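You operate a simulated robot arm through the tools that you are given. There is no shell and no other tool. Be economical: measure what you need, move in short steps, check, and stop when the job is done.

The job below is to be done with a simulated robot arm. You get a single attempt, and the scene is never put back.

## Task
Put one of the corner pads from the far top of the long table in the grey crate there. Put the blue metal bar that says "27" from the far top of the long table on the front of the blue workbench and the blue metal bar that says "20" on the brown plaque with the silver plate. Put the white bottle that says "soap" from the far top of the long table on the paper sheets. Put the lens marked "200 mm" from the far top of the long table on the green note block. Put the 4 cm riser from the middle top of the long table on top of the brown carton of clamps and the 2 cm riser on the dark brown wooden coaster. Take the red peg block and leave it on the light brown wooden coaster. Put the silver metal block on the low shelf under the small marker. Close the left bench drawer. Stack the carton labelled "sleeves" from the top of the side desk on top of the carton marked "tabs". Press the key marked clear three times. Put the clipboard on the shelf under the small goods bench. Pull the drawer of the blue workbench open. The order is free. Set down upright: white bottle.

The check looks at the end state, three seconds after you hand in, the way a careful person would. Anything else that was tipped, shoved, dropped, spilled or broken makes it a failure. Flat cloth is picked up by pressing the open fingertips on it (5 to 10 N) and closing them slowly along it; thin cloth reads only 2 to 8 mm in the jaws.

## Robot
A 7-joint arm with a fingered hand on a trunk, on a base that drives. Base frame: it is fixed to the floor where the robot stands at the start and does not move with it; the origin is under the middle of the robot, x ahead of it, y to its left, z up; the surface under the hand at the start is at about z = 0.74. Lengths are in m, angles in degrees, forces in N, time in s.
Its first joint turns from -69.0 to 172.0 degrees. Places, roughly: blue metal bar [0.5, 0.25, 0.75]; carton [1.75, -4, 0.75]; carton of clamps [0.75, -1.25, 0.75]; clipboard [1.75, -4.25, 0.75]; corner pad (6x6x5 cm) [1, 0, 0.8]; dark brown wooden coaster (8x8x2 cm) [0.4, -1.2, 0.7]; drawer of the blue workbench [-1.3, -4.6, 0.7]; front of the blue workbench (48x13 cm) [-0.94, -4.48, 0.8]; grey crate (30x22x16 cm) [0.9, -0.3, 0.8]; key marked clear [1.5, -3.8, 0.8]; left bench drawer [-2, -3, 0.7]; lens [0.75, 0.25, 0.75]; light brown wooden coaster (8x8x2 cm) [0.4, -1.4, 0.7]; low shelf under the small marker [-2.1, -4.7, 0.3]; note block (8x8x3 cm) [0.4, 0.4, 0.8]; paper sheets (30x21x1 cm) [0.6, 0.5, 0.7]; plaque with the silver plate (7x9x2 cm) [0.9, 0.5, 0.7]; red peg block (8x3x3 cm) [0.4, -2.5, 0.8]; riser [0.75, -1.25, 0.75]; shelf under the small goods bench [-1.1, -5.5, 0.3]; silver metal block (5x5x2 cm) [-0.5, -3, 0.9]; white bottle [1, 0.5, 0.75]. Payload 5 kg.
Tool frame: the origin (TCP) lies between the finger pads and is the grasp point; the fingertips stand 0.032 m ahead of it; z points along the fingers, y is the line along which they close. The gripper opens to 0.16 m. The gripper's body begins 0.089 m behind the TCP. The gripper is a hand of 3 fingers: y runs from the thumb to the fingers, the wrist lies at [0, 0, -0.252] in the tool frame, and closing takes about 1.5 s.
Orientation is that of the tool frame in the base frame, as a unit quaternion [x, y, z, w]. With the fingers straight down and closing along the base's y, the tool's x points along the base's -x, its y along +y and its z along -z.

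## Interface
- The arm moves only by the tool arm_command. Its argument "moves" is a list of rows, each a list of 6 numbers: the shift along the tool's x, y, z in units of 40 mm (1.0 is 40 mm), then the turn, a rotation vector about the tool's x, y, z in units of 5 degrees (1.0 is 5 degrees). In form: [[tx, ty, tz, rx, ry, rz], ...]. A call has 1 to 8 rows; each row shifts and turns the commanded pose from where the row before left it, along the tool's axes as they then stand. "grip" is the closure, from 0 (fully open) to 1 (shut), set as the call begins (left out, the last holds). A call with a number of a shift or a turn outside -1 to 1 is refused whole. A row lasts 0.2 s, in which the tool goes at most 0.05 m and 8.6 degrees; a call with a longer step from one row to the next is refused whole, and so is a gripper value outside its range. Where a pose cannot be reached the arm comes as near as it can. A force on the tool above 40 N (or 10 N above the force at the start of the call, whichever is more), or a blocked arm, ends the call early, and 0.2 s more pass. Each finger travels about 0.108 m/s and halts on what it meets, pressing with about 30 N; the grip force reading is that of the motor and also rises with nothing between the fingers. The clock runs only during rows and for 0.2 s after the last one: add rows that do not move to give the fingers time. It gives the time, the measured TCP pose, the force on the tool (base axes), the opening and the grip force at its end, in the units of the frame above (readings bear some noise), with the torque about the TCP (base axes, N m) and any sound that the robot's microphone picked up.
- Cameras (640 x 400 px; columns grow to the right, rows downward): "scene" is now at [0.134, -0.0411, 1.4093]; the picture's right is [-0.48, -0.88, -0.00], its down [-0.59, 0.33, -0.74] and it looks along [0.65, -0.36, -0.67] (base axes); focal length 214 px, centre (320, 200). "wrist" rides on the gripper at [0.065, -0.004, -0.116] in the tool frame; the picture's right is [0.06, 1.00, 0.00], its down [-0.87, 0.05, -0.49] and it looks along [-0.49, 0.03, 0.87] (tool axes); focal length 261 px, centre (320, 200). There is no depth. A picture from a camera that has moved, and an enlarged one, comes with that camera's place and axes in the base frame and with its lens. The place of the scene camera against the robot may be out by one fixed shift of up to 0.012 m in any direction.
- grab_frame(camera): a new picture of that camera. The clock stands still meanwhile.
- slide_trunk(by): slides the trunk up (or, below 0, down) by that many m; the arm and the scene camera ride with it, the base frame stays. It gives what a move gives, with no picture.
- roll_base(legs): drives the robot by 1 to 6 legs, each [ahead, left, turn to the left] in m, m and degrees, along the robot's own axes; the way and the turn of a leg run together, so that a leg with both is an arc; at most 1.5 m and 180 degrees a leg. The arm and the cameras ride along, it lands a little off, and it stops where it bumps. It gives what a move gives.
- move_fingers(finger1, finger2, thumb_bend): sets how far each is bent, from 0 (flat) to 1 (curled in); at 0.3 the hand is open as for a grip, at 0.7 the pads meet at the TCP. One left out holds its place. A second passes; each finger stops where it meets its share of the squeeze, and holds until it gets a number again. A gripper value or a shape takes the hand back. It gives what a move gives, with no picture; readings hold the bend of each and the force on the fingers (four entries, about 0 where the hand has none), thumb and palm.
- preshape(shape): the hand has 3 fingers and takes this shape, open, in about a second: jaw (thumb against the fingers, like two jaws); tri (thumb and two fingers); tip (a fingertip pinch); poke (one finger out to press); point (the index stretched); flat (the hand flat); cup (the hand cupped); fist (a fist). The gripper value then closes the fingers along that shape, each until it touches; the sizes above hold for jaw. It gives what a move gives, with no picture.
- aim_head(pan, tilt): turns the head with the scene camera to pan (to the left, within 86 degrees either way) and tilt (down, from -29 to 69), counted from straight ahead of the robot. It gives what a move gives.
- inspect(camera, box): a new picture of the part [left, top, right, bottom] of that camera's present view, enlarged. The clock stands still meanwhile.
- close_job(): hands the job in; it is judged then, once.

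Go step by step. Nothing tells you exact positions but the pictures and the camera data: compare them with the known pose of the tool, close in by small moves and look again before you grip or let go. The budget is 577 turns and 360 pictures, counting those below and the enlarged ones. Unless the task says otherwise, let go and move clear before handing in.

The tools are called after "Request:" as name(argument=value, ...) on one line, values as JSON. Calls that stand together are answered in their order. arm_command: Moves the arm, as the interface text tells. Its arguments: {"type":"object","properties":{"moves":{"type":"array","items":{"type":"array","items":{"type":"number"}}},"grip":{"type":"number"}},"required":["moves"]} The other tools are called the same way: slide_trunk (by) slides the trunk up or down; preshape (shape) gives the hand a shape; move_fingers (finger1, finger2, thumb_bend) moves the fingers one by one; roll_base (legs) drives the base; aim_head (pan, tilt) turns the head that bears the scene camera; grab_frame (camera) takes a picture; inspect (camera, box) takes an enlarged picture of a part of a camera's view; close_job () hands the job in.

At the start:

```text
time: 0.0
position: [0.7639, -0.1818, 1.1627]
tool_rot: [-0.001, 1.0, 0.0, 0.0]
force: [-0.8, 0.0, 0.8]
wrist_torque: [0.04, 0.03, -0.01]
opening: 0.1597
finger_force: 0.1
shape: jaw
bend: [0.3, 0.3, 0.3]
finger forces: [0.1, 0.1, 0.0, 0.0, 0.1, 0.1]
trunk travel left (down, up): [-0.575, 0.365]
robot x, y, heading: [-0.0, 0.003, 0.1]
head pan, tilt: [-28.8, 42.4]
```

scene: 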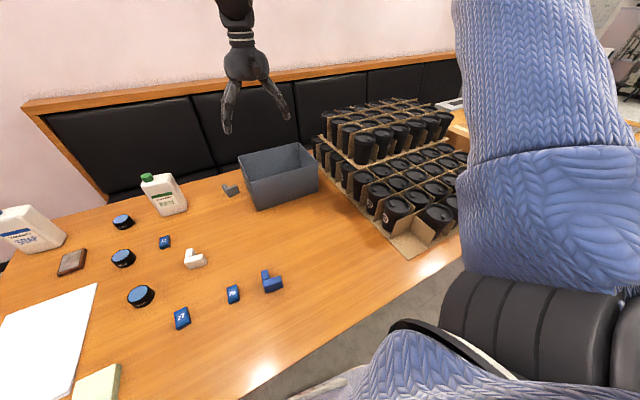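
wrist: 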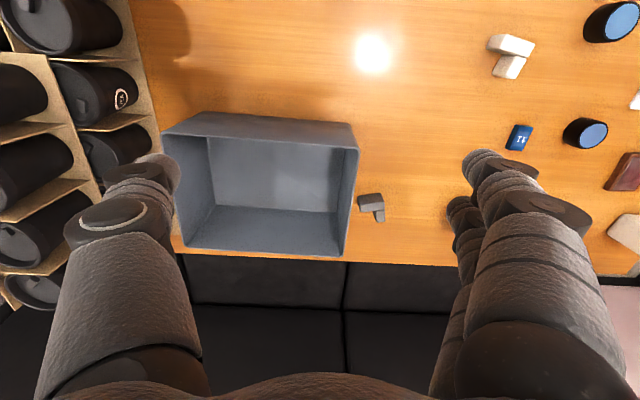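

I see the long table with lenses, bars, bottles and corner pads. I'll look more closely before moving anything.

Request:
aim_head(pan=20, tilt=45)

Request:
grab_frame(camera="scene")

Request:
inspect(camera="scene", box=[160, 50, 480, 250])

```text
time: 1.2
position: [0.7637, -0.1817, 1.1625]
tool_rot: [0.001, 1.0, 0.0, -0.001]
force: [0.3, 0.3, 0.5]
wrist_torque: [0.03, 0.01, 0.01]
opening: 0.1599
finger_force: 0.0
shape: jaw
bend: [0.3, 0.3, 0.3]
finger forces: [0.0, 0.1, 0.0, 0.1, 0.1, 0.0]
trunk travel left (down, up): [-0.575, 0.365]
robot x, y, heading: [0.0019, -0.0024, -0.2]
head pan, tilt: [20.0, 45.0]
```

```text
357 pictures are left
camera scene: at [0.1374, 0.0268, 1.4055], right [0.34, -0.94, 0.0], down [-0.66, -0.24, -0.71], along [0.66, 0.24, -0.71], focal length 214 px, centre (320, 200)
```

scene: 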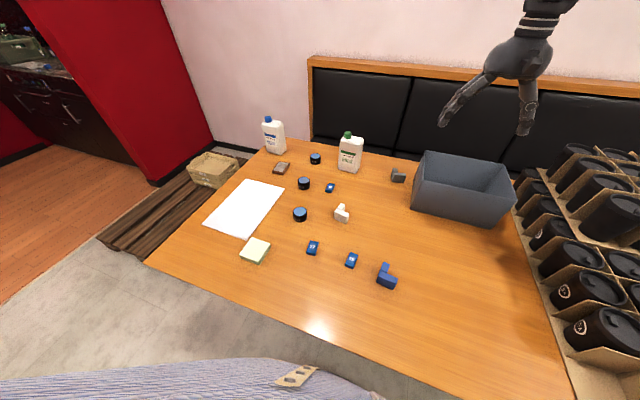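

```text
2.00 times, centred on (320, 150) of scene
camera zoom: at [0.1374, 0.0268, 1.4055], right [0.34, -0.94, 0.0], down [-0.66, -0.24, -0.71], along [0.66, 0.24, -0.71], focal length 429 px, centre (320, 300)
```

zoom: 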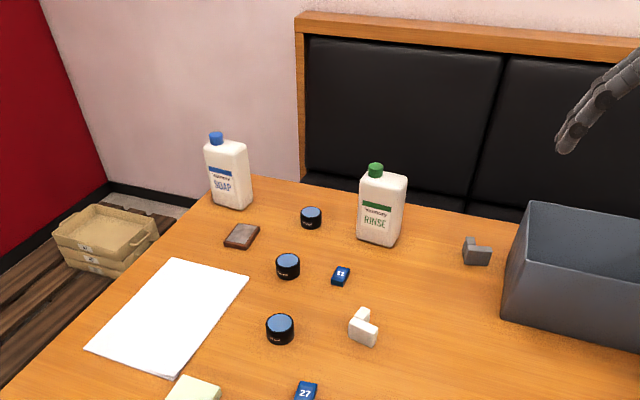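

The soap bottle is the one with the blue cap. I need to read the bars' and lenses' labels.

Request:
inspect(camera="scene", box=[270, 140, 366, 200])

Request:
inspect(camera="scene", box=[286, 200, 366, 250])

Request:
inspect(camera="scene", box=[292, 230, 420, 310])

Request:
inspect(camera="scene", box=[270, 150, 334, 190])

```text
6.67 times, centred on (318, 170) of scene
camera zoom: at [0.1374, 0.0268, 1.4055], right [0.34, -0.94, 0.0], down [-0.66, -0.24, -0.71], along [0.66, 0.24, -0.71], focal length 1430 px, centre (333, 400)
```

zoom: 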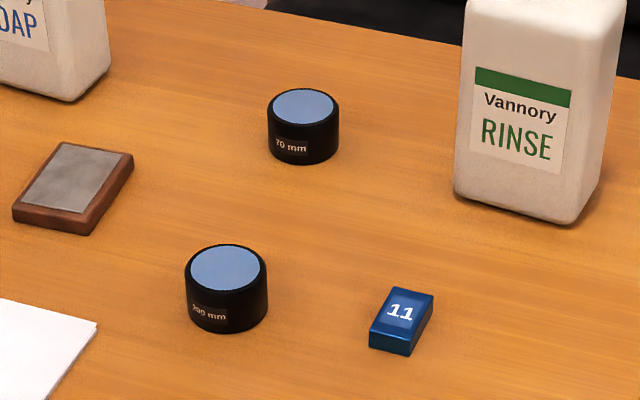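

```text
8.00 times, centred on (326, 225) of scene
camera zoom: at [0.1374, 0.0268, 1.4055], right [0.34, -0.94, 0.0], down [-0.66, -0.24, -0.71], along [0.66, 0.24, -0.71], focal length 1716 px, centre (272, 0)
```

zoom: 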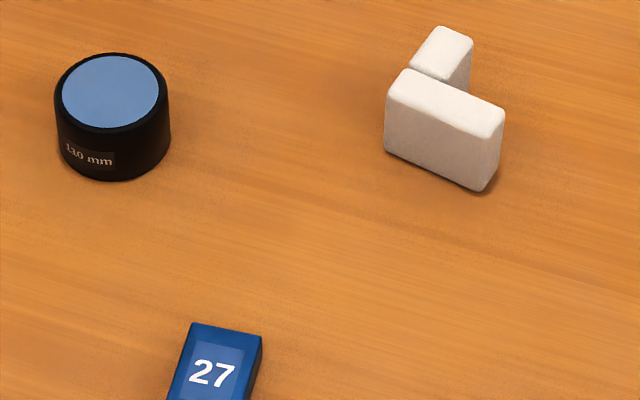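

```text
5.00 times, centred on (356, 270) of scene
camera zoom: at [0.1374, 0.0268, 1.4055], right [0.34, -0.94, 0.0], down [-0.66, -0.24, -0.71], along [0.66, 0.24, -0.71], focal length 1072 px, centre (140, -150)
```

zoom: 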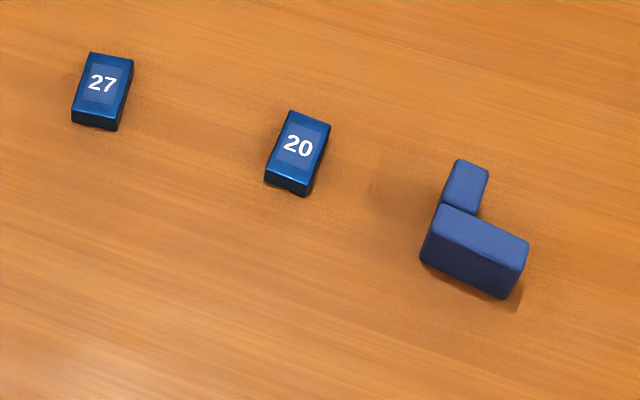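

```text
10.00 times, centred on (302, 170) of scene
camera zoom: at [0.1374, 0.0268, 1.4055], right [0.34, -0.94, 0.0], down [-0.66, -0.24, -0.71], along [0.66, 0.24, -0.71], focal length 2145 px, centre (500, 500)
```

zoom: 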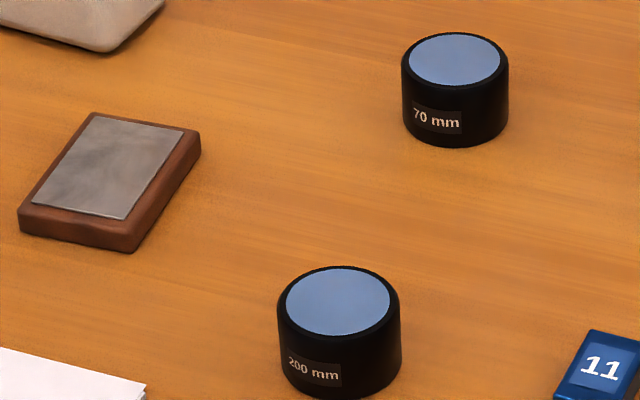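

I have approximate positions: bars at (0.52, 0.19) and (0.52, 0.05), the 200 mm lens at (0.82, 0.35). Next I'll survey the surroundings.

Request:
aim_head(pan=-60, tilt=30)

Request:
grab_frame(camera="scene")

Request:
aim_head(pan=-20, tilt=65)

Request:
grab_frame(camera="scene")

Request:
aim_head(pan=80, tilt=40)

Request:
grab_frame(camera="scene")

```text
time: 2.7
position: [0.7641, -0.1816, 1.1635]
tool_rot: [0.0, 1.0, 0.0, -0.001]
force: [-0.3, -0.1, -0.5]
wrist_torque: [-0.01, -0.02, 0.03]
opening: 0.1599
finger_force: 0.1
shape: jaw
bend: [0.3, 0.3, 0.3]
finger forces: [0.0, 0.0, 0.0, 0.0, 0.0, 0.0]
trunk travel left (down, up): [-0.575, 0.365]
robot x, y, heading: [-0.0019, 0.0053, -0.1]
head pan, tilt: [-60.0, 30.0]
```

```text
351 pictures are left
camera scene: at [0.1063, -0.0792, 1.4281], right [-0.87, -0.5, 0.0], down [-0.25, 0.43, -0.87], along [0.43, -0.75, -0.5], focal length 214 px, centre (320, 200)
```

scene: 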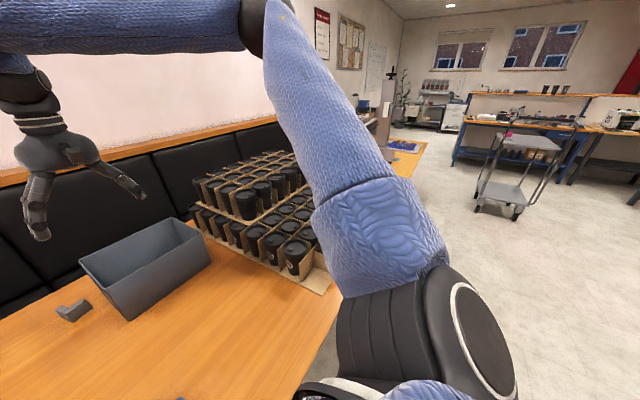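

```text
time: 3.8
position: [0.7637, -0.1817, 1.1626]
tool_rot: [-0.001, 1.0, 0.0, 0.0]
force: [-0.3, -0.2, 0.4]
wrist_torque: [0.01, 0.03, -0.02]
opening: 0.16
finger_force: 0.0
shape: jaw
bend: [0.3, 0.3, 0.3]
finger forces: [0.0, 0.1, 0.0, 0.0, 0.0, 0.0]
trunk travel left (down, up): [-0.575, 0.365]
robot x, y, heading: [-0.0003, 0.0036, -0.2]
head pan, tilt: [-20.0, 65.0]
```

```text
350 pictures are left
camera scene: at [0.118, -0.0217, 1.3805], right [-0.34, -0.94, 0.0], down [-0.85, 0.31, -0.42], along [0.4, -0.14, -0.91], focal length 214 px, centre (320, 200)
```

scene: 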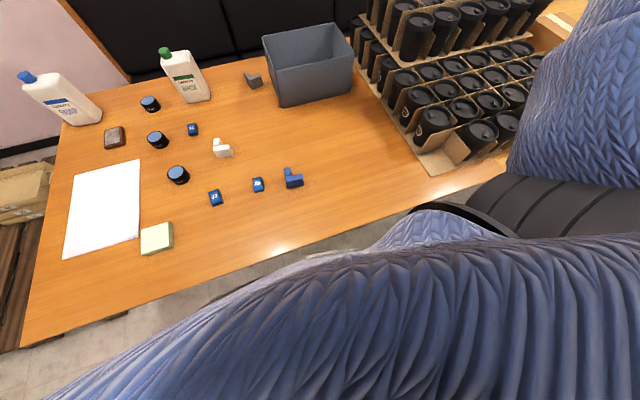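

```text
time: 5.5
position: [0.764, -0.182, 1.1628]
tool_rot: [0.0, 1.0, -0.001, 0.001]
force: [0.2, 0.5, -0.1]
wrist_torque: [0.02, -0.02, 0.04]
opening: 0.1599
finger_force: 0.1
shape: jaw
bend: [0.3, 0.3, 0.3]
finger forces: [0.0, 0.1, 0.0, 0.0, 0.1, 0.1]
trunk travel left (down, up): [-0.575, 0.365]
robot x, y, heading: [-0.0014, -0.0008, 0.1]
head pan, tilt: [80.0, 40.0]
```

```text
349 pictures are left
camera scene: at [0.0758, 0.0828, 1.4128], right [0.98, -0.17, 0.0], down [-0.11, -0.63, -0.77], along [0.13, 0.75, -0.64], focal length 214 px, centre (320, 200)
```

scene: 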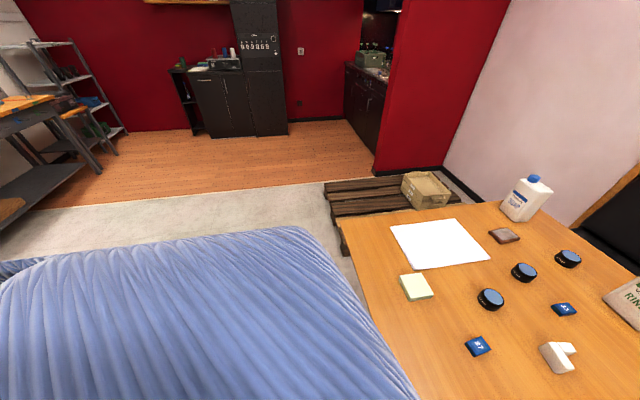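

The blue knit is the robot's own sleeve, so the area is clear. I'll begin with bar "20": move above it at (0.52, 0.05) and look with the wrist camera.

Request:
arm_command(moves=[[0.75, 0.73, 0.66, 0, 0, 0], [0.75, 0.73, 0.66, 0, 0, 0], [0.75, 0.73, 0.66, 0, 0, 0], [0.75, 0.73, 0.66, 0, 0, 0], [0.75, 0.73, 0.66, 0, 0, 0], [0.75, 0.73, 0.66, 0, 0, 0], [0.75, 0.73, 0.66, 0, 0, 0], [0.75, 0.73, 0.66, 0, 0, 0]], grip=0.4)

Request:
aim_head(pan=10, tilt=50)

Request:
grab_frame(camera="wrist")

Request:
grab_frame(camera="scene")

```text
time: 7.3
position: [0.5234, 0.0512, 0.9504]
tool_rot: [0.002, 1.0, 0.0, 0.0]
force: [0.9, 0.6, 0.2]
wrist_torque: [-0.01, 0.0, 0.02]
opening: 0.0966
finger_force: 0.1
shape: jaw
bend: [0.71, 0.71, 0.7]
finger forces: [0.1, 0.1, 0.0, 0.0, 0.0, 0.0]
trunk travel left (down, up): [-0.575, 0.365]
robot x, y, heading: [-0.0008, 0.0009, 0.0]
head pan, tilt: [80.0, 40.0]
```

```text
time: 8.7
position: [0.5226, 0.0508, 0.9523]
tool_rot: [-0.001, 1.0, 0.0, -0.001]
force: [-0.9, 0.1, 0.0]
wrist_torque: [0.02, -0.03, 0.0]
opening: 0.0966
finger_force: 0.0
shape: jaw
bend: [0.71, 0.71, 0.7]
finger forces: [0.0, 0.0, 0.1, 0.0, 0.0, 0.1]
trunk travel left (down, up): [-0.575, 0.365]
robot x, y, heading: [-0.003, 0.0017, 0.1]
head pan, tilt: [10.0, 50.0]
```

```text
348 pictures are left
camera wrist: at [0.459, 0.0473, 1.0676], right [-0.06, 1.0, 0.0], down [0.87, 0.05, 0.49], along [0.49, 0.03, -0.87], focal length 261 px, centre (320, 200)
```

wrist: 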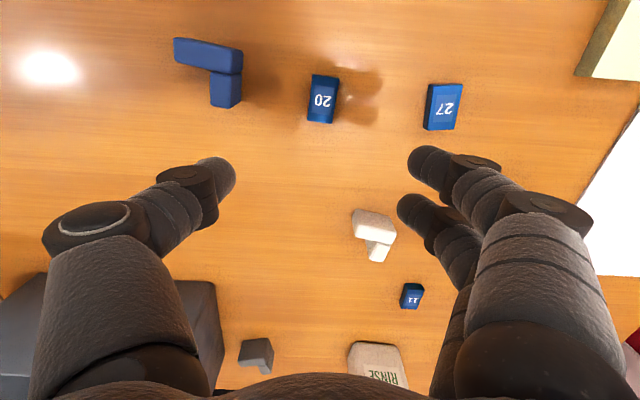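

```text
347 pictures are left
camera scene: at [0.1368, 0.0126, 1.3986], right [0.17, -0.98, 0.0], down [-0.75, -0.13, -0.64], along [0.63, 0.11, -0.77], focal length 214 px, centre (320, 200)
```

scene: 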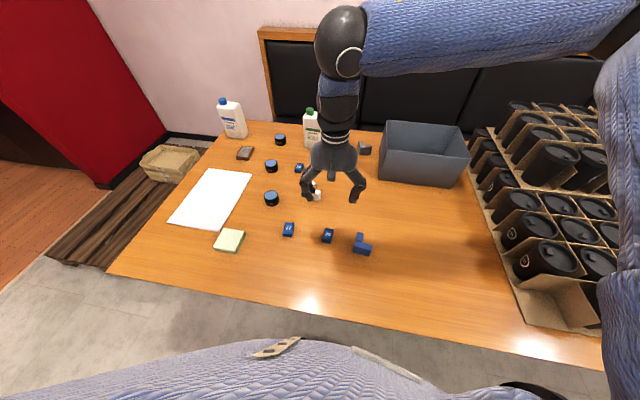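

The wrist view puts bar "20" at about (0.50, 0.053). I'll move lower and check again.

Request:
arm_command(moves=[[0.25, 0, 0.9, 0, 0, 0], [0.25, 0, 0.9, 0, 0, 0], [0, 0, 0.9, 0, 0, 0]], grip=0.55)

Request:
grab_frame(camera="wrist")

```text
time: 9.5
position: [0.5044, 0.0512, 0.844]
tool_rot: [0.0, 1.0, -0.001, 0.0]
force: [-0.4, -0.4, -0.4]
wrist_torque: [-0.02, 0.0, -0.01]
opening: 0.0727
finger_force: 0.1
shape: jaw
bend: [0.73, 0.73, 0.7]
finger forces: [0.0, 0.1, 0.0, 0.0, 0.0, 0.1]
trunk travel left (down, up): [-0.575, 0.365]
robot x, y, heading: [-0.0024, 0.0003, 0.2]
head pan, tilt: [10.0, 50.0]
```

```text
346 pictures are left
camera wrist: at [0.4397, 0.0477, 0.9588], right [-0.06, 1.0, 0.0], down [0.87, 0.05, 0.49], along [0.49, 0.03, -0.87], focal length 261 px, centre (320, 200)
```

wrist: 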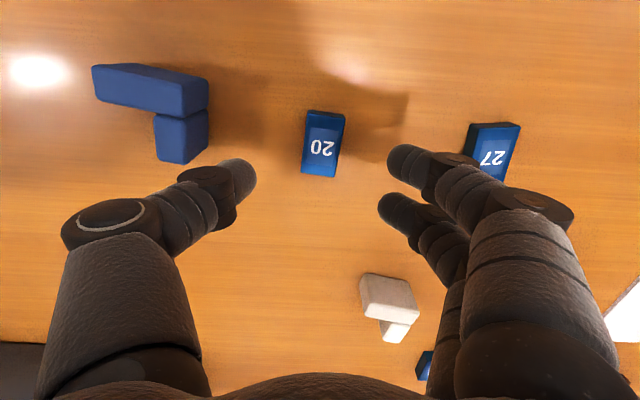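

Bar "20" lies at (0.500, 0.053) and the fingers straddle it. I'll go down and close.

Request:
arm_command(moves=[[0.1, 0.05, 0.85, 0, 0, 0], [0, 0, 0.8, 0, 0, 0], [0, 0, 0, 0, 0, 0]])

Request:
grab_frame(camera="wrist")

```text
time: 10.3
position: [0.4997, 0.0537, 0.7777]
tool_rot: [-0.001, 1.0, 0.0, 0.0]
force: [0.3, -0.7, 0.2]
wrist_torque: [0.0, 0.01, 0.02]
opening: 0.0725
finger_force: 0.0
shape: jaw
bend: [0.73, 0.73, 0.7]
finger forces: [0.0, 0.0, 0.0, 0.0, 0.0, 0.0]
trunk travel left (down, up): [-0.575, 0.365]
robot x, y, heading: [0.0004, 0.0014, 0.1]
head pan, tilt: [10.0, 50.0]
```

```text
345 pictures are left
camera wrist: at [0.4349, 0.0501, 0.893], right [-0.06, 1.0, 0.0], down [0.87, 0.05, 0.49], along [0.49, 0.03, -0.87], focal length 261 px, centre (320, 200)
```

wrist: 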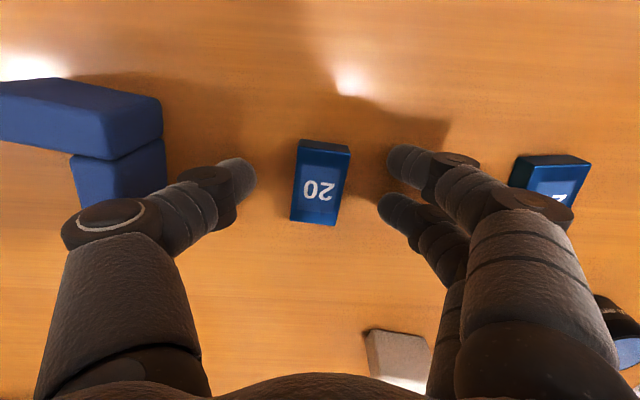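

The bar sits between thumb and fingers. Closing.

Request:
arm_command(moves=[[0, 0, 0.05, 0, 0, 0], [0, 0, 0, 0, 0, 0], [0, 0, 0, 0, 0, 0], [0, 0, 0, 0, 0, 0], [0, 0, 0, 0, 0, 0], [0, 0, 0, 0, 0, 0]], grip=0.95)

Request:
grab_frame(camera="wrist")

```text
time: 11.7
position: [0.5004, 0.0524, 0.7761]
tool_rot: [0.0, 1.0, 0.001, 0.0]
force: [0.1, 0.9, -0.3]
wrist_torque: [0.02, 0.0, -0.01]
opening: 0.0235
finger_force: 29.5
shape: jaw
bend: [0.72, 0.72, 0.7]
finger forces: [13.7, 13.3, 0.0, 0.1, 27.0, 0.1]
trunk travel left (down, up): [-0.575, 0.365]
robot x, y, heading: [0.0009, -0.0004, -0.2]
head pan, tilt: [10.0, 50.0]
```

```text
344 pictures are left
camera wrist: at [0.435, 0.0499, 0.8912], right [-0.06, 1.0, 0.0], down [0.87, 0.05, 0.49], along [0.49, 0.03, -0.87], focal length 261 px, centre (320, 200)
```

wrist: 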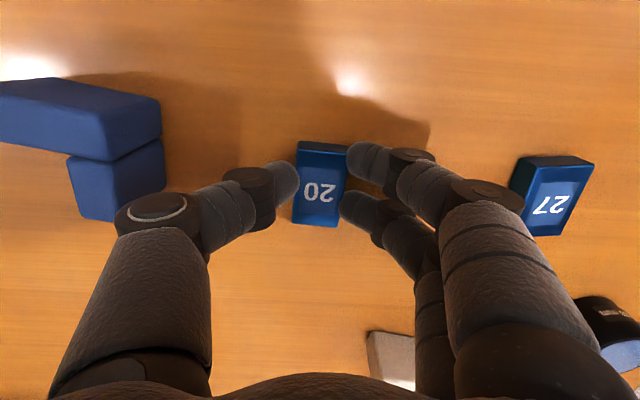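

Bar gripped (opening 23 mm). I'll lift it, then drive 0.25 m left so the plaque comes within reach.

Request:
arm_command(moves=[[0, 0, -0.9, 0, 0, 0], [0, 0, -1, 0, 0, 0], [0, 0, -1, 0, 0, 0], [0, 0, -1, 0, 0, 0]])

Request:
roll_base(legs=[[0, 0.25, 0]])

Request:
grab_frame(camera="wrist")

Request:
grab_frame(camera="scene")

```text
time: 12.7
position: [0.4997, 0.0545, 0.9325]
tool_rot: [0.0, 1.0, 0.0, 0.0]
force: [-0.5, -0.5, -0.8]
wrist_torque: [-0.02, -0.01, -0.01]
opening: 0.0239
finger_force: 29.8
shape: jaw
bend: [0.72, 0.72, 0.7]
finger forces: [13.8, 13.3, 0.0, 0.0, 27.0, 0.0]
trunk travel left (down, up): [-0.575, 0.365]
robot x, y, heading: [0.0028, -0.0001, 0.3]
head pan, tilt: [10.0, 50.0]
```

```text
time: 14.6
position: [0.4999, 0.3071, 0.9324]
tool_rot: [-0.001, 1.0, -0.001, 0.0]
force: [-0.9, -0.1, -1.4]
wrist_torque: [-0.01, -0.01, 0.02]
opening: 0.0235
finger_force: 29.9
shape: jaw
bend: [0.72, 0.72, 0.7]
finger forces: [13.8, 13.3, 0.0, 0.0, 27.1, 0.1]
trunk travel left (down, up): [-0.575, 0.365]
robot x, y, heading: [0.0004, 0.2516, 0.1]
head pan, tilt: [10.0, 50.0]
```

```text
343 pictures are left
camera wrist: at [0.4356, 0.3032, 1.0477], right [-0.06, 1.0, 0.0], down [0.87, 0.06, 0.49], along [0.49, 0.03, -0.87], focal length 261 px, centre (320, 200)
```

wrist: 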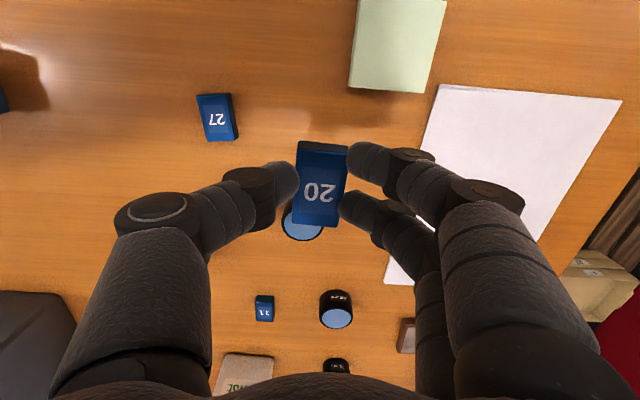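

```text
342 pictures are left
camera scene: at [0.1367, 0.2653, 1.3986], right [0.18, -0.98, 0.0], down [-0.75, -0.13, -0.64], along [0.63, 0.11, -0.77], focal length 214 px, centre (320, 200)
```

scene: 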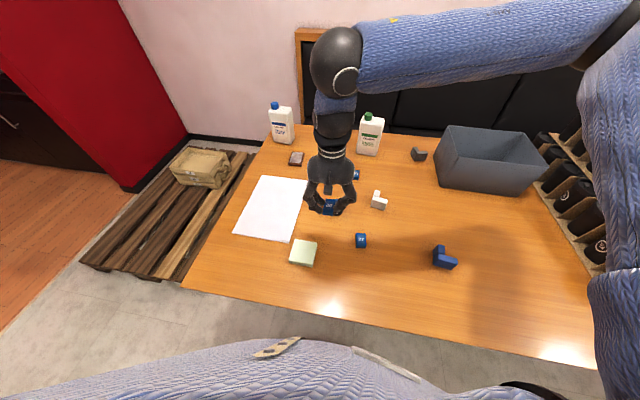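

I'll carry the bar toward the plaque at about (0.88, 0.51), staying high.

Request:
arm_command(moves=[[-1, 0.6, 0, 0, 0, 0], [-1, 0.6, 0, 0, 0, 0], [-1, 0.6, 0, 0, 0, 0], [-1, 0.6, 0, 0, 0, 0], [-1, 0.6, 0, 0, 0, 0], [-1, 0.6, 0, 0, 0, 0], [-1, 0.6, 0, 0, 0, 0], [-1, 0.6, 0, 0, 0, 0]])

Request:
grab_frame(camera="wrist")

Request:
grab_frame(camera="scene")

```text
time: 16.4
position: [0.8202, 0.4986, 0.931]
tool_rot: [-0.002, 1.0, -0.001, -0.001]
force: [-0.5, 0.1, -1.4]
wrist_torque: [-0.01, 0.01, 0.0]
opening: 0.0232
finger_force: 30.1
shape: jaw
bend: [0.72, 0.72, 0.7]
finger forces: [13.9, 13.3, 0.1, 0.0, 27.1, 0.0]
trunk travel left (down, up): [-0.575, 0.365]
robot x, y, heading: [-0.0013, 0.2503, -0.1]
head pan, tilt: [10.0, 50.0]
```

```text
341 pictures are left
camera wrist: at [0.756, 0.4952, 1.0463], right [-0.06, 1.0, 0.0], down [0.87, 0.06, 0.49], along [0.49, 0.03, -0.87], focal length 261 px, centre (320, 200)
```

wrist: 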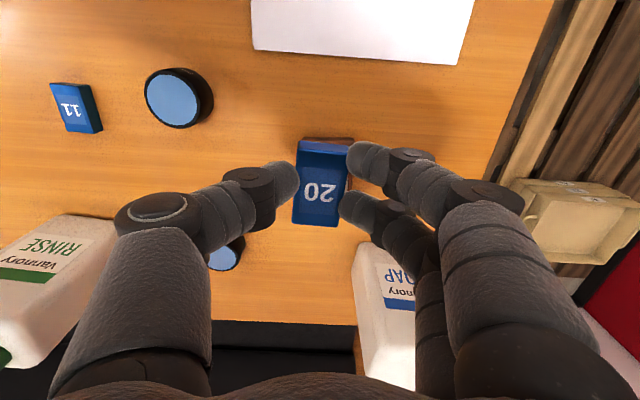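

```text
340 pictures are left
camera scene: at [0.1371, 0.2653, 1.3986], right [0.17, -0.98, 0.0], down [-0.75, -0.13, -0.64], along [0.63, 0.11, -0.77], focal length 214 px, centre (320, 200)
```

scene: 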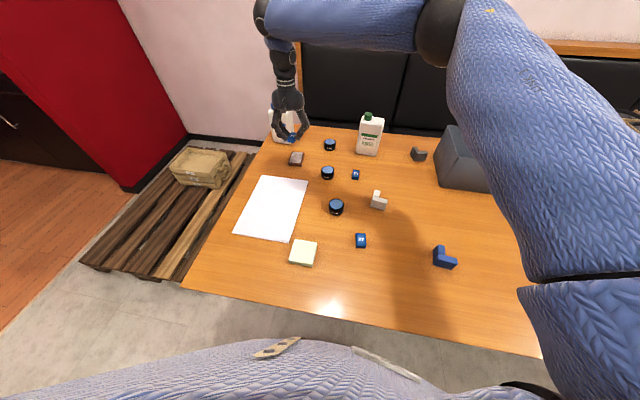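

The bar hides the plaque from the wrist camera. I'll back off 0.09 m to see it.

Request:
arm_command(moves=[[0.75, 0, 0, 0, 0, 0], [0.75, 0, 0, 0, 0, 0], [0.75, 0, 0, 0, 0, 0], [0, 0, 0, 0, 0, 0]])

Request:
grab_frame(camera="wrist")

Request:
inspect(camera="scene", box=[256, 130, 352, 190])

```text
time: 17.4
position: [0.7303, 0.4974, 0.9323]
tool_rot: [-0.001, 1.0, 0.0, 0.0]
force: [0.4, 0.2, -1.3]
wrist_torque: [0.01, -0.01, 0.0]
opening: 0.0234
finger_force: 29.9
shape: jaw
bend: [0.72, 0.72, 0.7]
finger forces: [13.7, 13.2, 0.0, 0.0, 27.0, 0.0]
trunk travel left (down, up): [-0.575, 0.365]
robot x, y, heading: [0.0, 0.248, 0.1]
head pan, tilt: [10.0, 50.0]
```

```text
339 pictures are left
camera wrist: at [0.6658, 0.4948, 1.0474], right [-0.06, 1.0, 0.0], down [0.87, 0.06, 0.49], along [0.49, 0.03, -0.87], focal length 261 px, centre (320, 200)
```

wrist: 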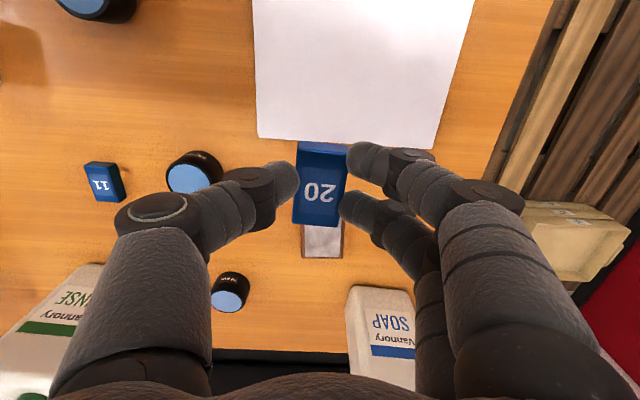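

```text
6.67 times, centred on (304, 160) of scene
camera zoom: at [0.1371, 0.2641, 1.3986], right [0.18, -0.98, 0.0], down [-0.75, -0.13, -0.64], along [0.63, 0.11, -0.77], focal length 1430 px, centre (427, 467)
```

zoom: 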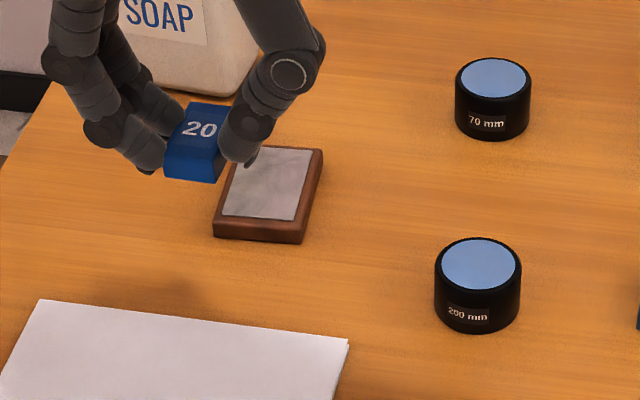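

The plaque's centre is at about (0.882, 0.510). I'll move over it and descend.

Request:
arm_command(moves=[[-0.95, 0.08, 0, 0, 0, 0], [-0.95, 0.08, 0, 0, 0, 0], [-0.95, 0.08, 0, 0, 0, 0], [-0.95, 0.08, 0, 0, 0, 0], [0, 0, 0.9, 0, 0, 0], [0, 0, 0.9, 0, 0, 0], [0, 0, 0.9, 0, 0, 0], [0, 0, 0.3, 0, 0, 0]])

Request:
inspect(camera="scene", box=[256, 130, 352, 190])

Request:
grab_frame(camera="wrist")

```text
time: 19.2
position: [0.8821, 0.5109, 0.8121]
tool_rot: [-0.001, 1.0, 0.0, 0.0]
force: [0.1, -0.3, -1.3]
wrist_torque: [-0.03, 0.0, -0.01]
opening: 0.0234
finger_force: 30.2
shape: jaw
bend: [0.72, 0.72, 0.7]
finger forces: [13.7, 13.2, 0.0, 0.1, 26.9, 0.0]
trunk travel left (down, up): [-0.575, 0.365]
robot x, y, heading: [-0.0034, 0.2506, 0.1]
head pan, tilt: [10.0, 50.0]
```

```text
6.67 times, centred on (304, 160) of scene
camera zoom: at [0.1365, 0.2643, 1.3987], right [0.18, -0.98, 0.0], down [-0.75, -0.13, -0.64], along [0.63, 0.11, -0.77], focal length 1430 px, centre (427, 467)
```

zoom: 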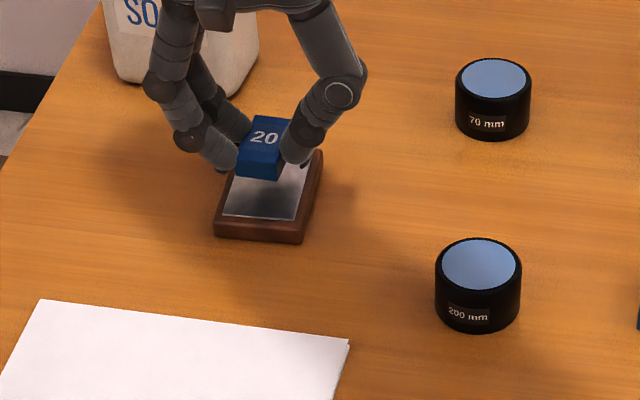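

```text
336 pictures are left
camera wrist: at [0.8173, 0.5081, 0.9275], right [-0.06, 1.0, 0.0], down [0.87, 0.06, 0.49], along [0.49, 0.03, -0.87], focal length 261 px, centre (320, 200)
```

wrist: 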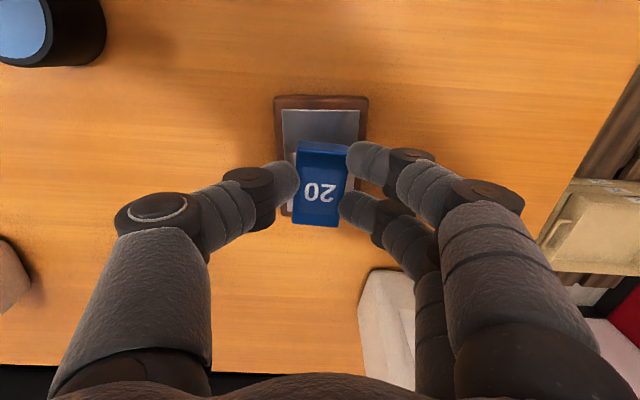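

The bar is centred over the plaque. Lowering onto it.

Request:
arm_command(moves=[[0, 0, 0.2, 0, 0, 0], [0, 0, 0.15, 0, 0, 0], [0, 0, 0.05, 0, 0, 0], [0, 0, 0, 0, 0, 0]])

```text
time: 20.2
position: [0.8826, 0.5106, 0.7957]
tool_rot: [0.0, 1.0, 0.0, 0.001]
force: [0.1, -0.6, -0.1]
wrist_torque: [0.01, 0.01, 0.02]
opening: 0.0234
finger_force: 29.7
shape: jaw
bend: [0.72, 0.72, 0.7]
finger forces: [13.7, 13.2, 0.1, 0.0, 26.9, 0.1]
trunk travel left (down, up): [-0.575, 0.365]
robot x, y, heading: [0.0001, 0.2511, 0.2]
head pan, tilt: [10.0, 50.0]
```

The load has left the tool, so the bar rests on the plaque. Releasing and lifting.

Request:
arm_command(moves=[[0, 0, 0.02, 0, 0, 0], [0, 0, 0, 0, 0, 0], [0, 0, 0, 0, 0, 0], [0, 0, -0.5, 0, 0, 0], [0, 0, -1, 0, 0, 0], [0, 0, -1, 0, 0, 0], [0, 0, -1, 0, 0, 0]], grip=0.55)

Request:
inspect(camera="scene", box=[256, 130, 352, 190])

Request:
grab_frame(camera="wrist")

```text
time: 21.8
position: [0.8804, 0.5114, 0.936]
tool_rot: [-0.001, 1.0, 0.001, 0.001]
force: [-0.4, -0.1, 0.8]
wrist_torque: [-0.01, -0.02, 0.01]
opening: 0.0715
finger_force: 0.0
shape: jaw
bend: [0.73, 0.73, 0.7]
finger forces: [0.0, 0.0, 0.0, 0.0, 0.0, 0.1]
trunk travel left (down, up): [-0.575, 0.365]
robot x, y, heading: [0.0008, 0.2553, 0.2]
head pan, tilt: [10.0, 50.0]
```

```text
6.67 times, centred on (304, 160) of scene
camera zoom: at [0.1356, 0.2641, 1.3986], right [0.18, -0.98, 0.0], down [-0.75, -0.13, -0.64], along [0.63, 0.11, -0.77], focal length 1430 px, centre (427, 467)
```

zoom: 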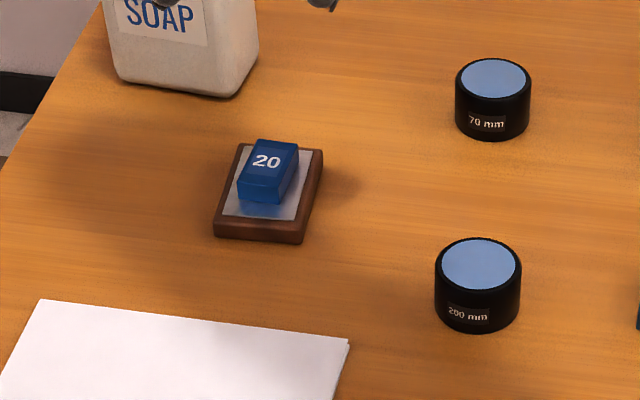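

```text
334 pictures are left
camera wrist: at [0.8155, 0.5076, 1.0505], right [-0.06, 1.0, 0.0], down [0.87, 0.06, 0.49], along [0.49, 0.03, -0.87], focal length 261 px, centre (320, 200)
```

wrist: 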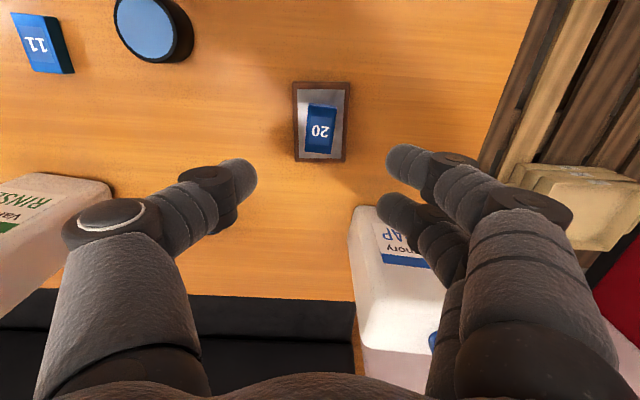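

Bar "20" is on the plaque. The soap bottle is next, at about (1.05, 0.62), too far from here, so I'll raise the hand, drive left a bit and tilt the tool forward.

Request:
arm_command(moves=[[1, 0, -0.7, 0, 0, 0], [1, 0, -0.7, 0, 0, 0], [1, 0, -0.7, 0, 0, 0], [0.5, 0, -0.5, 0, 0, 0]], grip=0)

Request:
roll_base(legs=[[0, 0.2, 0]])

Request:
arm_command(moves=[[0, 0, 0, 0, -1, 0.5], [0, 0, 0, 0, -1, 0.5], [0, 0, 0, 0, -1, 0.5], [0, 0, 0, 0, -1, 0.5], [0, 0, 0, 0, -1, 0.5], [0, 0, 0, 0, -1, 0.5]])

Request:
aim_head(pan=5, tilt=40)

Request:
grab_frame(camera="wrist")

Request:
grab_frame(camera="scene")

```text
time: 22.8
position: [0.7406, 0.5123, 1.0381]
tool_rot: [0.0, 1.0, 0.001, 0.0]
force: [-0.6, 0.4, -0.2]
wrist_torque: [0.03, 0.0, 0.02]
opening: 0.1599
finger_force: 0.1
shape: jaw
bend: [0.3, 0.3, 0.3]
finger forces: [0.0, 0.1, 0.1, 0.0, 0.0, 0.0]
trunk travel left (down, up): [-0.575, 0.365]
robot x, y, heading: [-0.0004, 0.2508, -0.1]
head pan, tilt: [10.0, 50.0]
```

```text
time: 24.4
position: [0.7407, 0.7109, 1.0377]
tool_rot: [-0.001, 1.0, 0.0, -0.001]
force: [-0.7, 0.2, 0.1]
wrist_torque: [-0.06, 0.0, 0.01]
opening: 0.1601
finger_force: 0.1
shape: jaw
bend: [0.3, 0.3, 0.3]
finger forces: [0.0, 0.0, 0.0, 0.0, 0.0, 0.0]
trunk travel left (down, up): [-0.575, 0.365]
robot x, y, heading: [0.0039, 0.45, 0.2]
head pan, tilt: [10.0, 50.0]
```

```text
time: 25.8
position: [0.7388, 0.7105, 1.0379]
tool_rot: [0.128, 0.957, 0.001, 0.259]
force: [0.1, -0.1, 0.0]
wrist_torque: [0.01, -0.01, -0.03]
opening: 0.1598
finger_force: 0.1
shape: jaw
bend: [0.3, 0.3, 0.3]
finger forces: [0.0, 0.0, 0.0, 0.0, 0.0, 0.1]
trunk travel left (down, up): [-0.575, 0.365]
robot x, y, heading: [-0.0033, 0.4534, 0.0]
head pan, tilt: [10.0, 50.0]
```

```text
time: 26.5
position: [0.7392, 0.7095, 1.0383]
tool_rot: [0.128, 0.958, 0.001, 0.258]
force: [0.8, -0.2, 0.3]
wrist_torque: [0.01, 0.0, 0.01]
opening: 0.1599
finger_force: 0.1
shape: jaw
bend: [0.3, 0.3, 0.3]
finger forces: [0.1, 0.0, 0.1, 0.0, 0.0, 0.1]
trunk travel left (down, up): [-0.575, 0.365]
robot x, y, heading: [0.0011, 0.4482, 0.1]
head pan, tilt: [5.0, 40.0]
```

```text
333 pictures are left
camera wrist: at [0.6286, 0.7314, 1.1061], right [0.19, 0.98, 0.04], down [0.5, -0.13, 0.86], along [0.85, -0.15, -0.51], focal length 261 px, centre (320, 200)
```

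wrist: 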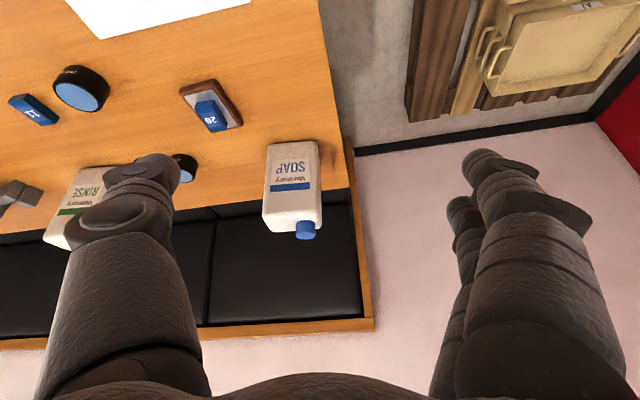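

```text
332 pictures are left
camera scene: at [0.1452, 0.4576, 1.4127], right [0.09, -1.0, 0.0], down [-0.64, -0.06, -0.77], along [0.76, 0.07, -0.64], focal length 214 px, centre (320, 200)
```

scene: 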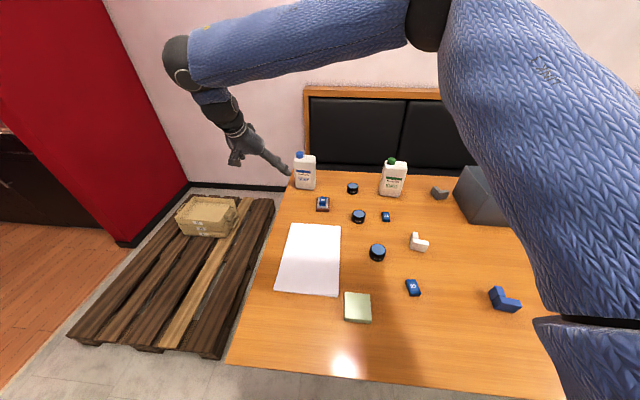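

The bottle is seen clearly. I'll zoom in to get its orientation and height.

Request:
inspect(camera="scene", box=[270, 140, 334, 220])

Request:
inspect(camera="wrist", box=[216, 120, 376, 250])

```text
5.00 times, centred on (302, 180) of scene
camera zoom: at [0.1452, 0.4576, 1.4127], right [0.09, -1.0, 0.0], down [-0.64, -0.06, -0.77], along [0.76, 0.07, -0.64], focal length 1072 px, centre (410, 300)
```

zoom: 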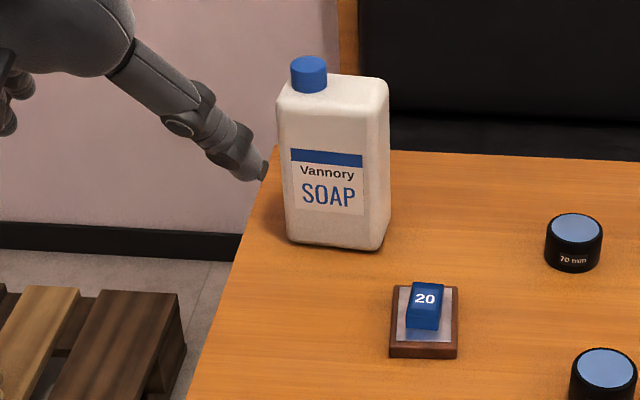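

```text
3.08 times, centred on (296, 185) of wrist
camera zoom: at [0.6286, 0.7314, 1.1061], right [0.19, 0.98, 0.04], down [0.5, -0.13, 0.86], along [0.85, -0.15, -0.51], focal length 802 px, centre (394, 246)
```

zoom: 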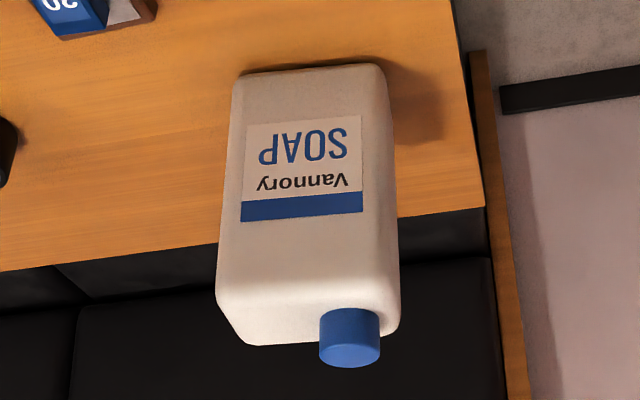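

The bottle is about 9.5 × 6 cm, centre (1.035, 0.610), yaw about 7°. I'll correct the yaw and move to a stand-off in front of and above it.

Request:
arm_command(moves=[[0, 0, 0, 0, 0, -0.8], [0, 0, 0, 0, 0, -0.8], [-0.74, -0.26, 0.65, 0, 0, 0], [-0.74, -0.26, 0.65, 0, 0, 0], [-0.74, -0.26, 0.65, 0, 0, 0], [-0.74, -0.26, 0.65, 0, 0, 0], [-0.74, -0.26, 0.65, 0, 0, 0], [-0.74, -0.26, 0.65, 0, 0, 0]])

Request:
grab_frame(camera="wrist")

Request:
grab_frame(camera="scene")

```text
time: 28.3
position: [0.9643, 0.6184, 0.9911]
tool_rot: [0.061, 0.964, -0.018, 0.257]
force: [0.6, 0.6, 0.0]
wrist_torque: [0.02, 0.03, -0.01]
opening: 0.1599
finger_force: 0.1
shape: jaw
bend: [0.3, 0.3, 0.3]
finger forces: [0.1, 0.0, 0.0, 0.1, 0.1, 0.1]
trunk travel left (down, up): [-0.575, 0.365]
robot x, y, heading: [-0.0009, 0.4508, 0.2]
head pan, tilt: [5.0, 40.0]
```

```text
329 pictures are left
camera wrist: at [0.8512, 0.6306, 1.0587], right [0.07, 1.0, -0.03], down [0.51, -0.01, 0.86], along [0.86, -0.08, -0.51], focal length 261 px, centre (320, 200)
```

wrist: 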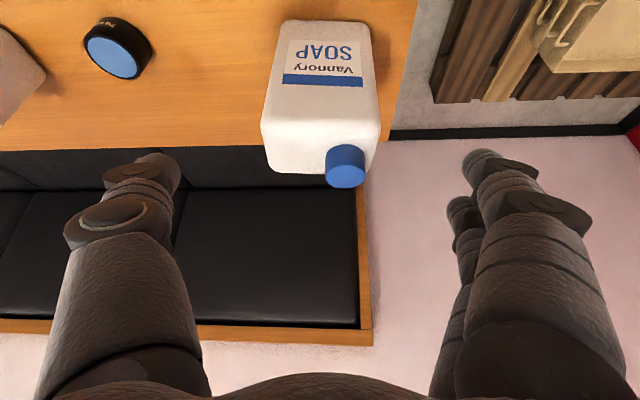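

```text
328 pictures are left
camera scene: at [0.1462, 0.4572, 1.4127], right [0.09, -1.0, 0.0], down [-0.64, -0.06, -0.77], along [0.76, 0.07, -0.64], focal length 214 px, centre (320, 200)
```

scene: 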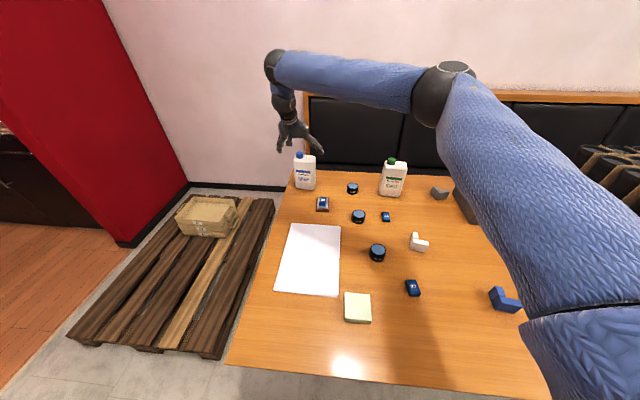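

The bottle is centred between the fingers. Approaching along the tool axis.

Request:
arm_command(moves=[[0, 0, 0.75, 0, 0, 0], [0, 0, 0.75, 0, 0, 0], [0, 0, 0.75, 0, 0, 0], [0, 0, 0.6, 0, 0, 0]])

Request:
grab_frame(camera="wrist")

Request:
inspect(camera="scene", box=[256, 110, 352, 220])

```text
time: 29.3
position: [1.0207, 0.6121, 0.8925]
tool_rot: [0.061, 0.964, -0.019, 0.257]
force: [-0.3, 0.5, 0.6]
wrist_torque: [-0.03, 0.03, 0.01]
opening: 0.1597
finger_force: 0.2
shape: jaw
bend: [0.3, 0.3, 0.3]
finger forces: [0.0, 0.0, 0.0, 0.2, 0.0, 0.0]
trunk travel left (down, up): [-0.575, 0.365]
robot x, y, heading: [-0.0023, 0.449, 0.0]
head pan, tilt: [5.0, 40.0]
```

```text
327 pictures are left
camera wrist: at [0.9063, 0.6239, 0.9605], right [0.07, 1.0, -0.03], down [0.51, -0.01, 0.86], along [0.86, -0.08, -0.51], focal length 261 px, centre (320, 200)
```

wrist: 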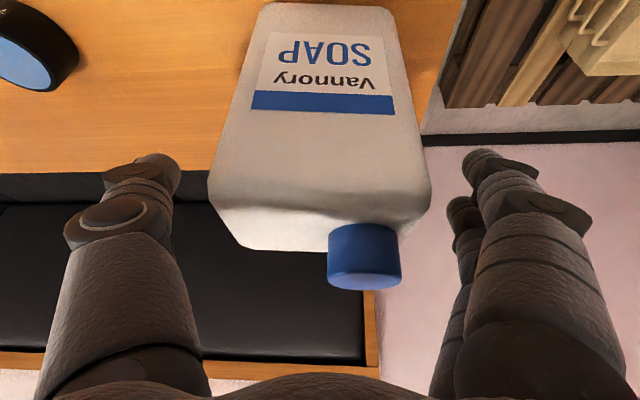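

```text
3.64 times, centred on (304, 165) of scene
camera zoom: at [0.1455, 0.4575, 1.4128], right [0.09, -1.0, 0.0], down [-0.64, -0.06, -0.77], along [0.76, 0.07, -0.64], focal length 780 px, centre (378, 327)
```

zoom: 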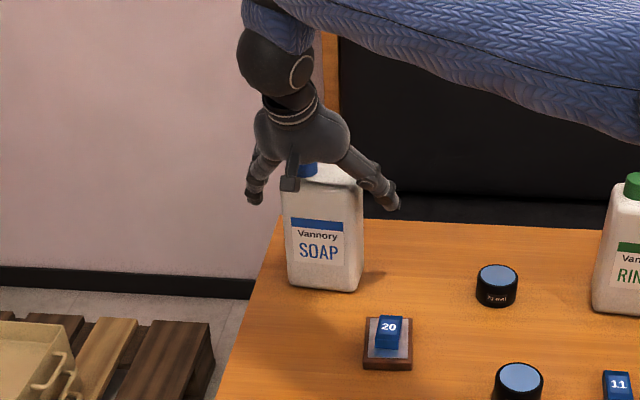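

Well aligned. A last 3 cm, then close.

Request:
arm_command(moves=[[0, 0, 0.35, 0, 0, 0], [0, 0, 0.4, 0, 0, 0], [0, 0, 0, 0, 0, 0]])

Request:
arm_command(moves=[[0, 0, 0, 0, 0, 0], [0, 0, 0, 0, 0, 0], [0, 0, 0, 0, 0, 0], [0, 0, 0, 0, 0, 0], [0, 0, 0, 0, 0, 0], [0, 0, 0, 0, 0, 0]], grip=0.9)

Request:
grab_frame(camera="wrist")

Request:
inspect(camera="scene", box=[256, 110, 352, 220])

```text
time: 30.1
position: [1.0337, 0.6105, 0.8693]
tool_rot: [0.061, 0.964, -0.018, 0.259]
force: [-1.5, -0.1, 8.6]
wrist_torque: [-0.05, 0.25, -0.02]
opening: 0.1594
finger_force: 0.1
shape: jaw
bend: [0.3, 0.3, 0.3]
finger forces: [4.0, 0.0, 0.1, 0.0, 5.4, 0.0]
trunk travel left (down, up): [-0.575, 0.365]
robot x, y, heading: [0.0029, 0.4486, 0.1]
head pan, tilt: [5.0, 40.0]
```

```text
time: 31.5
position: [1.0346, 0.6115, 0.8686]
tool_rot: [0.062, 0.964, -0.019, 0.257]
force: [3.1, 9.3, 13.1]
wrist_torque: [0.44, 0.26, -0.07]
opening: 0.1111
finger_force: 30.0
shape: jaw
bend: [0.67, 0.71, 0.6]
finger forces: [13.9, 20.2, 0.0, 0.0, 23.1, 0.0]
trunk travel left (down, up): [-0.575, 0.365]
robot x, y, heading: [-0.0021, 0.4477, 0.1]
head pan, tilt: [5.0, 40.0]
```

```text
325 pictures are left
camera wrist: at [0.9206, 0.6229, 0.9356], right [0.07, 1.0, -0.03], down [0.51, -0.01, 0.86], along [0.86, -0.08, -0.51], focal length 261 px, centre (320, 200)
```

wrist: 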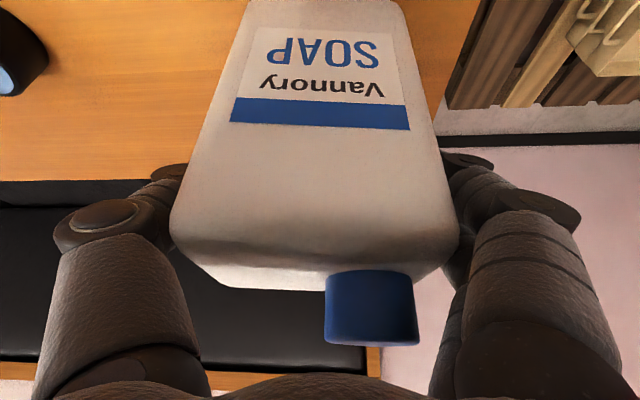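

```text
3.64 times, centred on (304, 165) of scene
camera zoom: at [0.1444, 0.4579, 1.4129], right [0.09, -1.0, 0.0], down [-0.64, -0.06, -0.77], along [0.76, 0.07, -0.64], focal length 780 px, centre (378, 327)
```

zoom: 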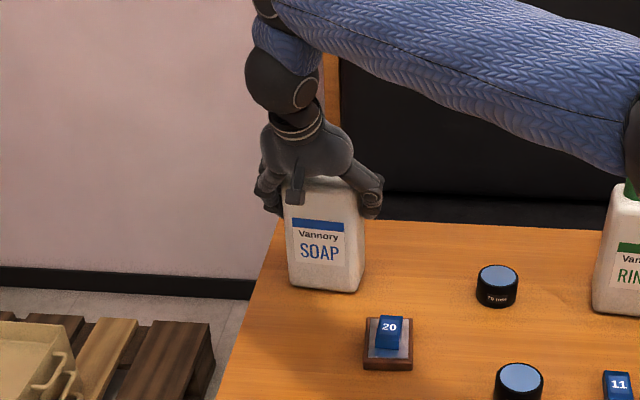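

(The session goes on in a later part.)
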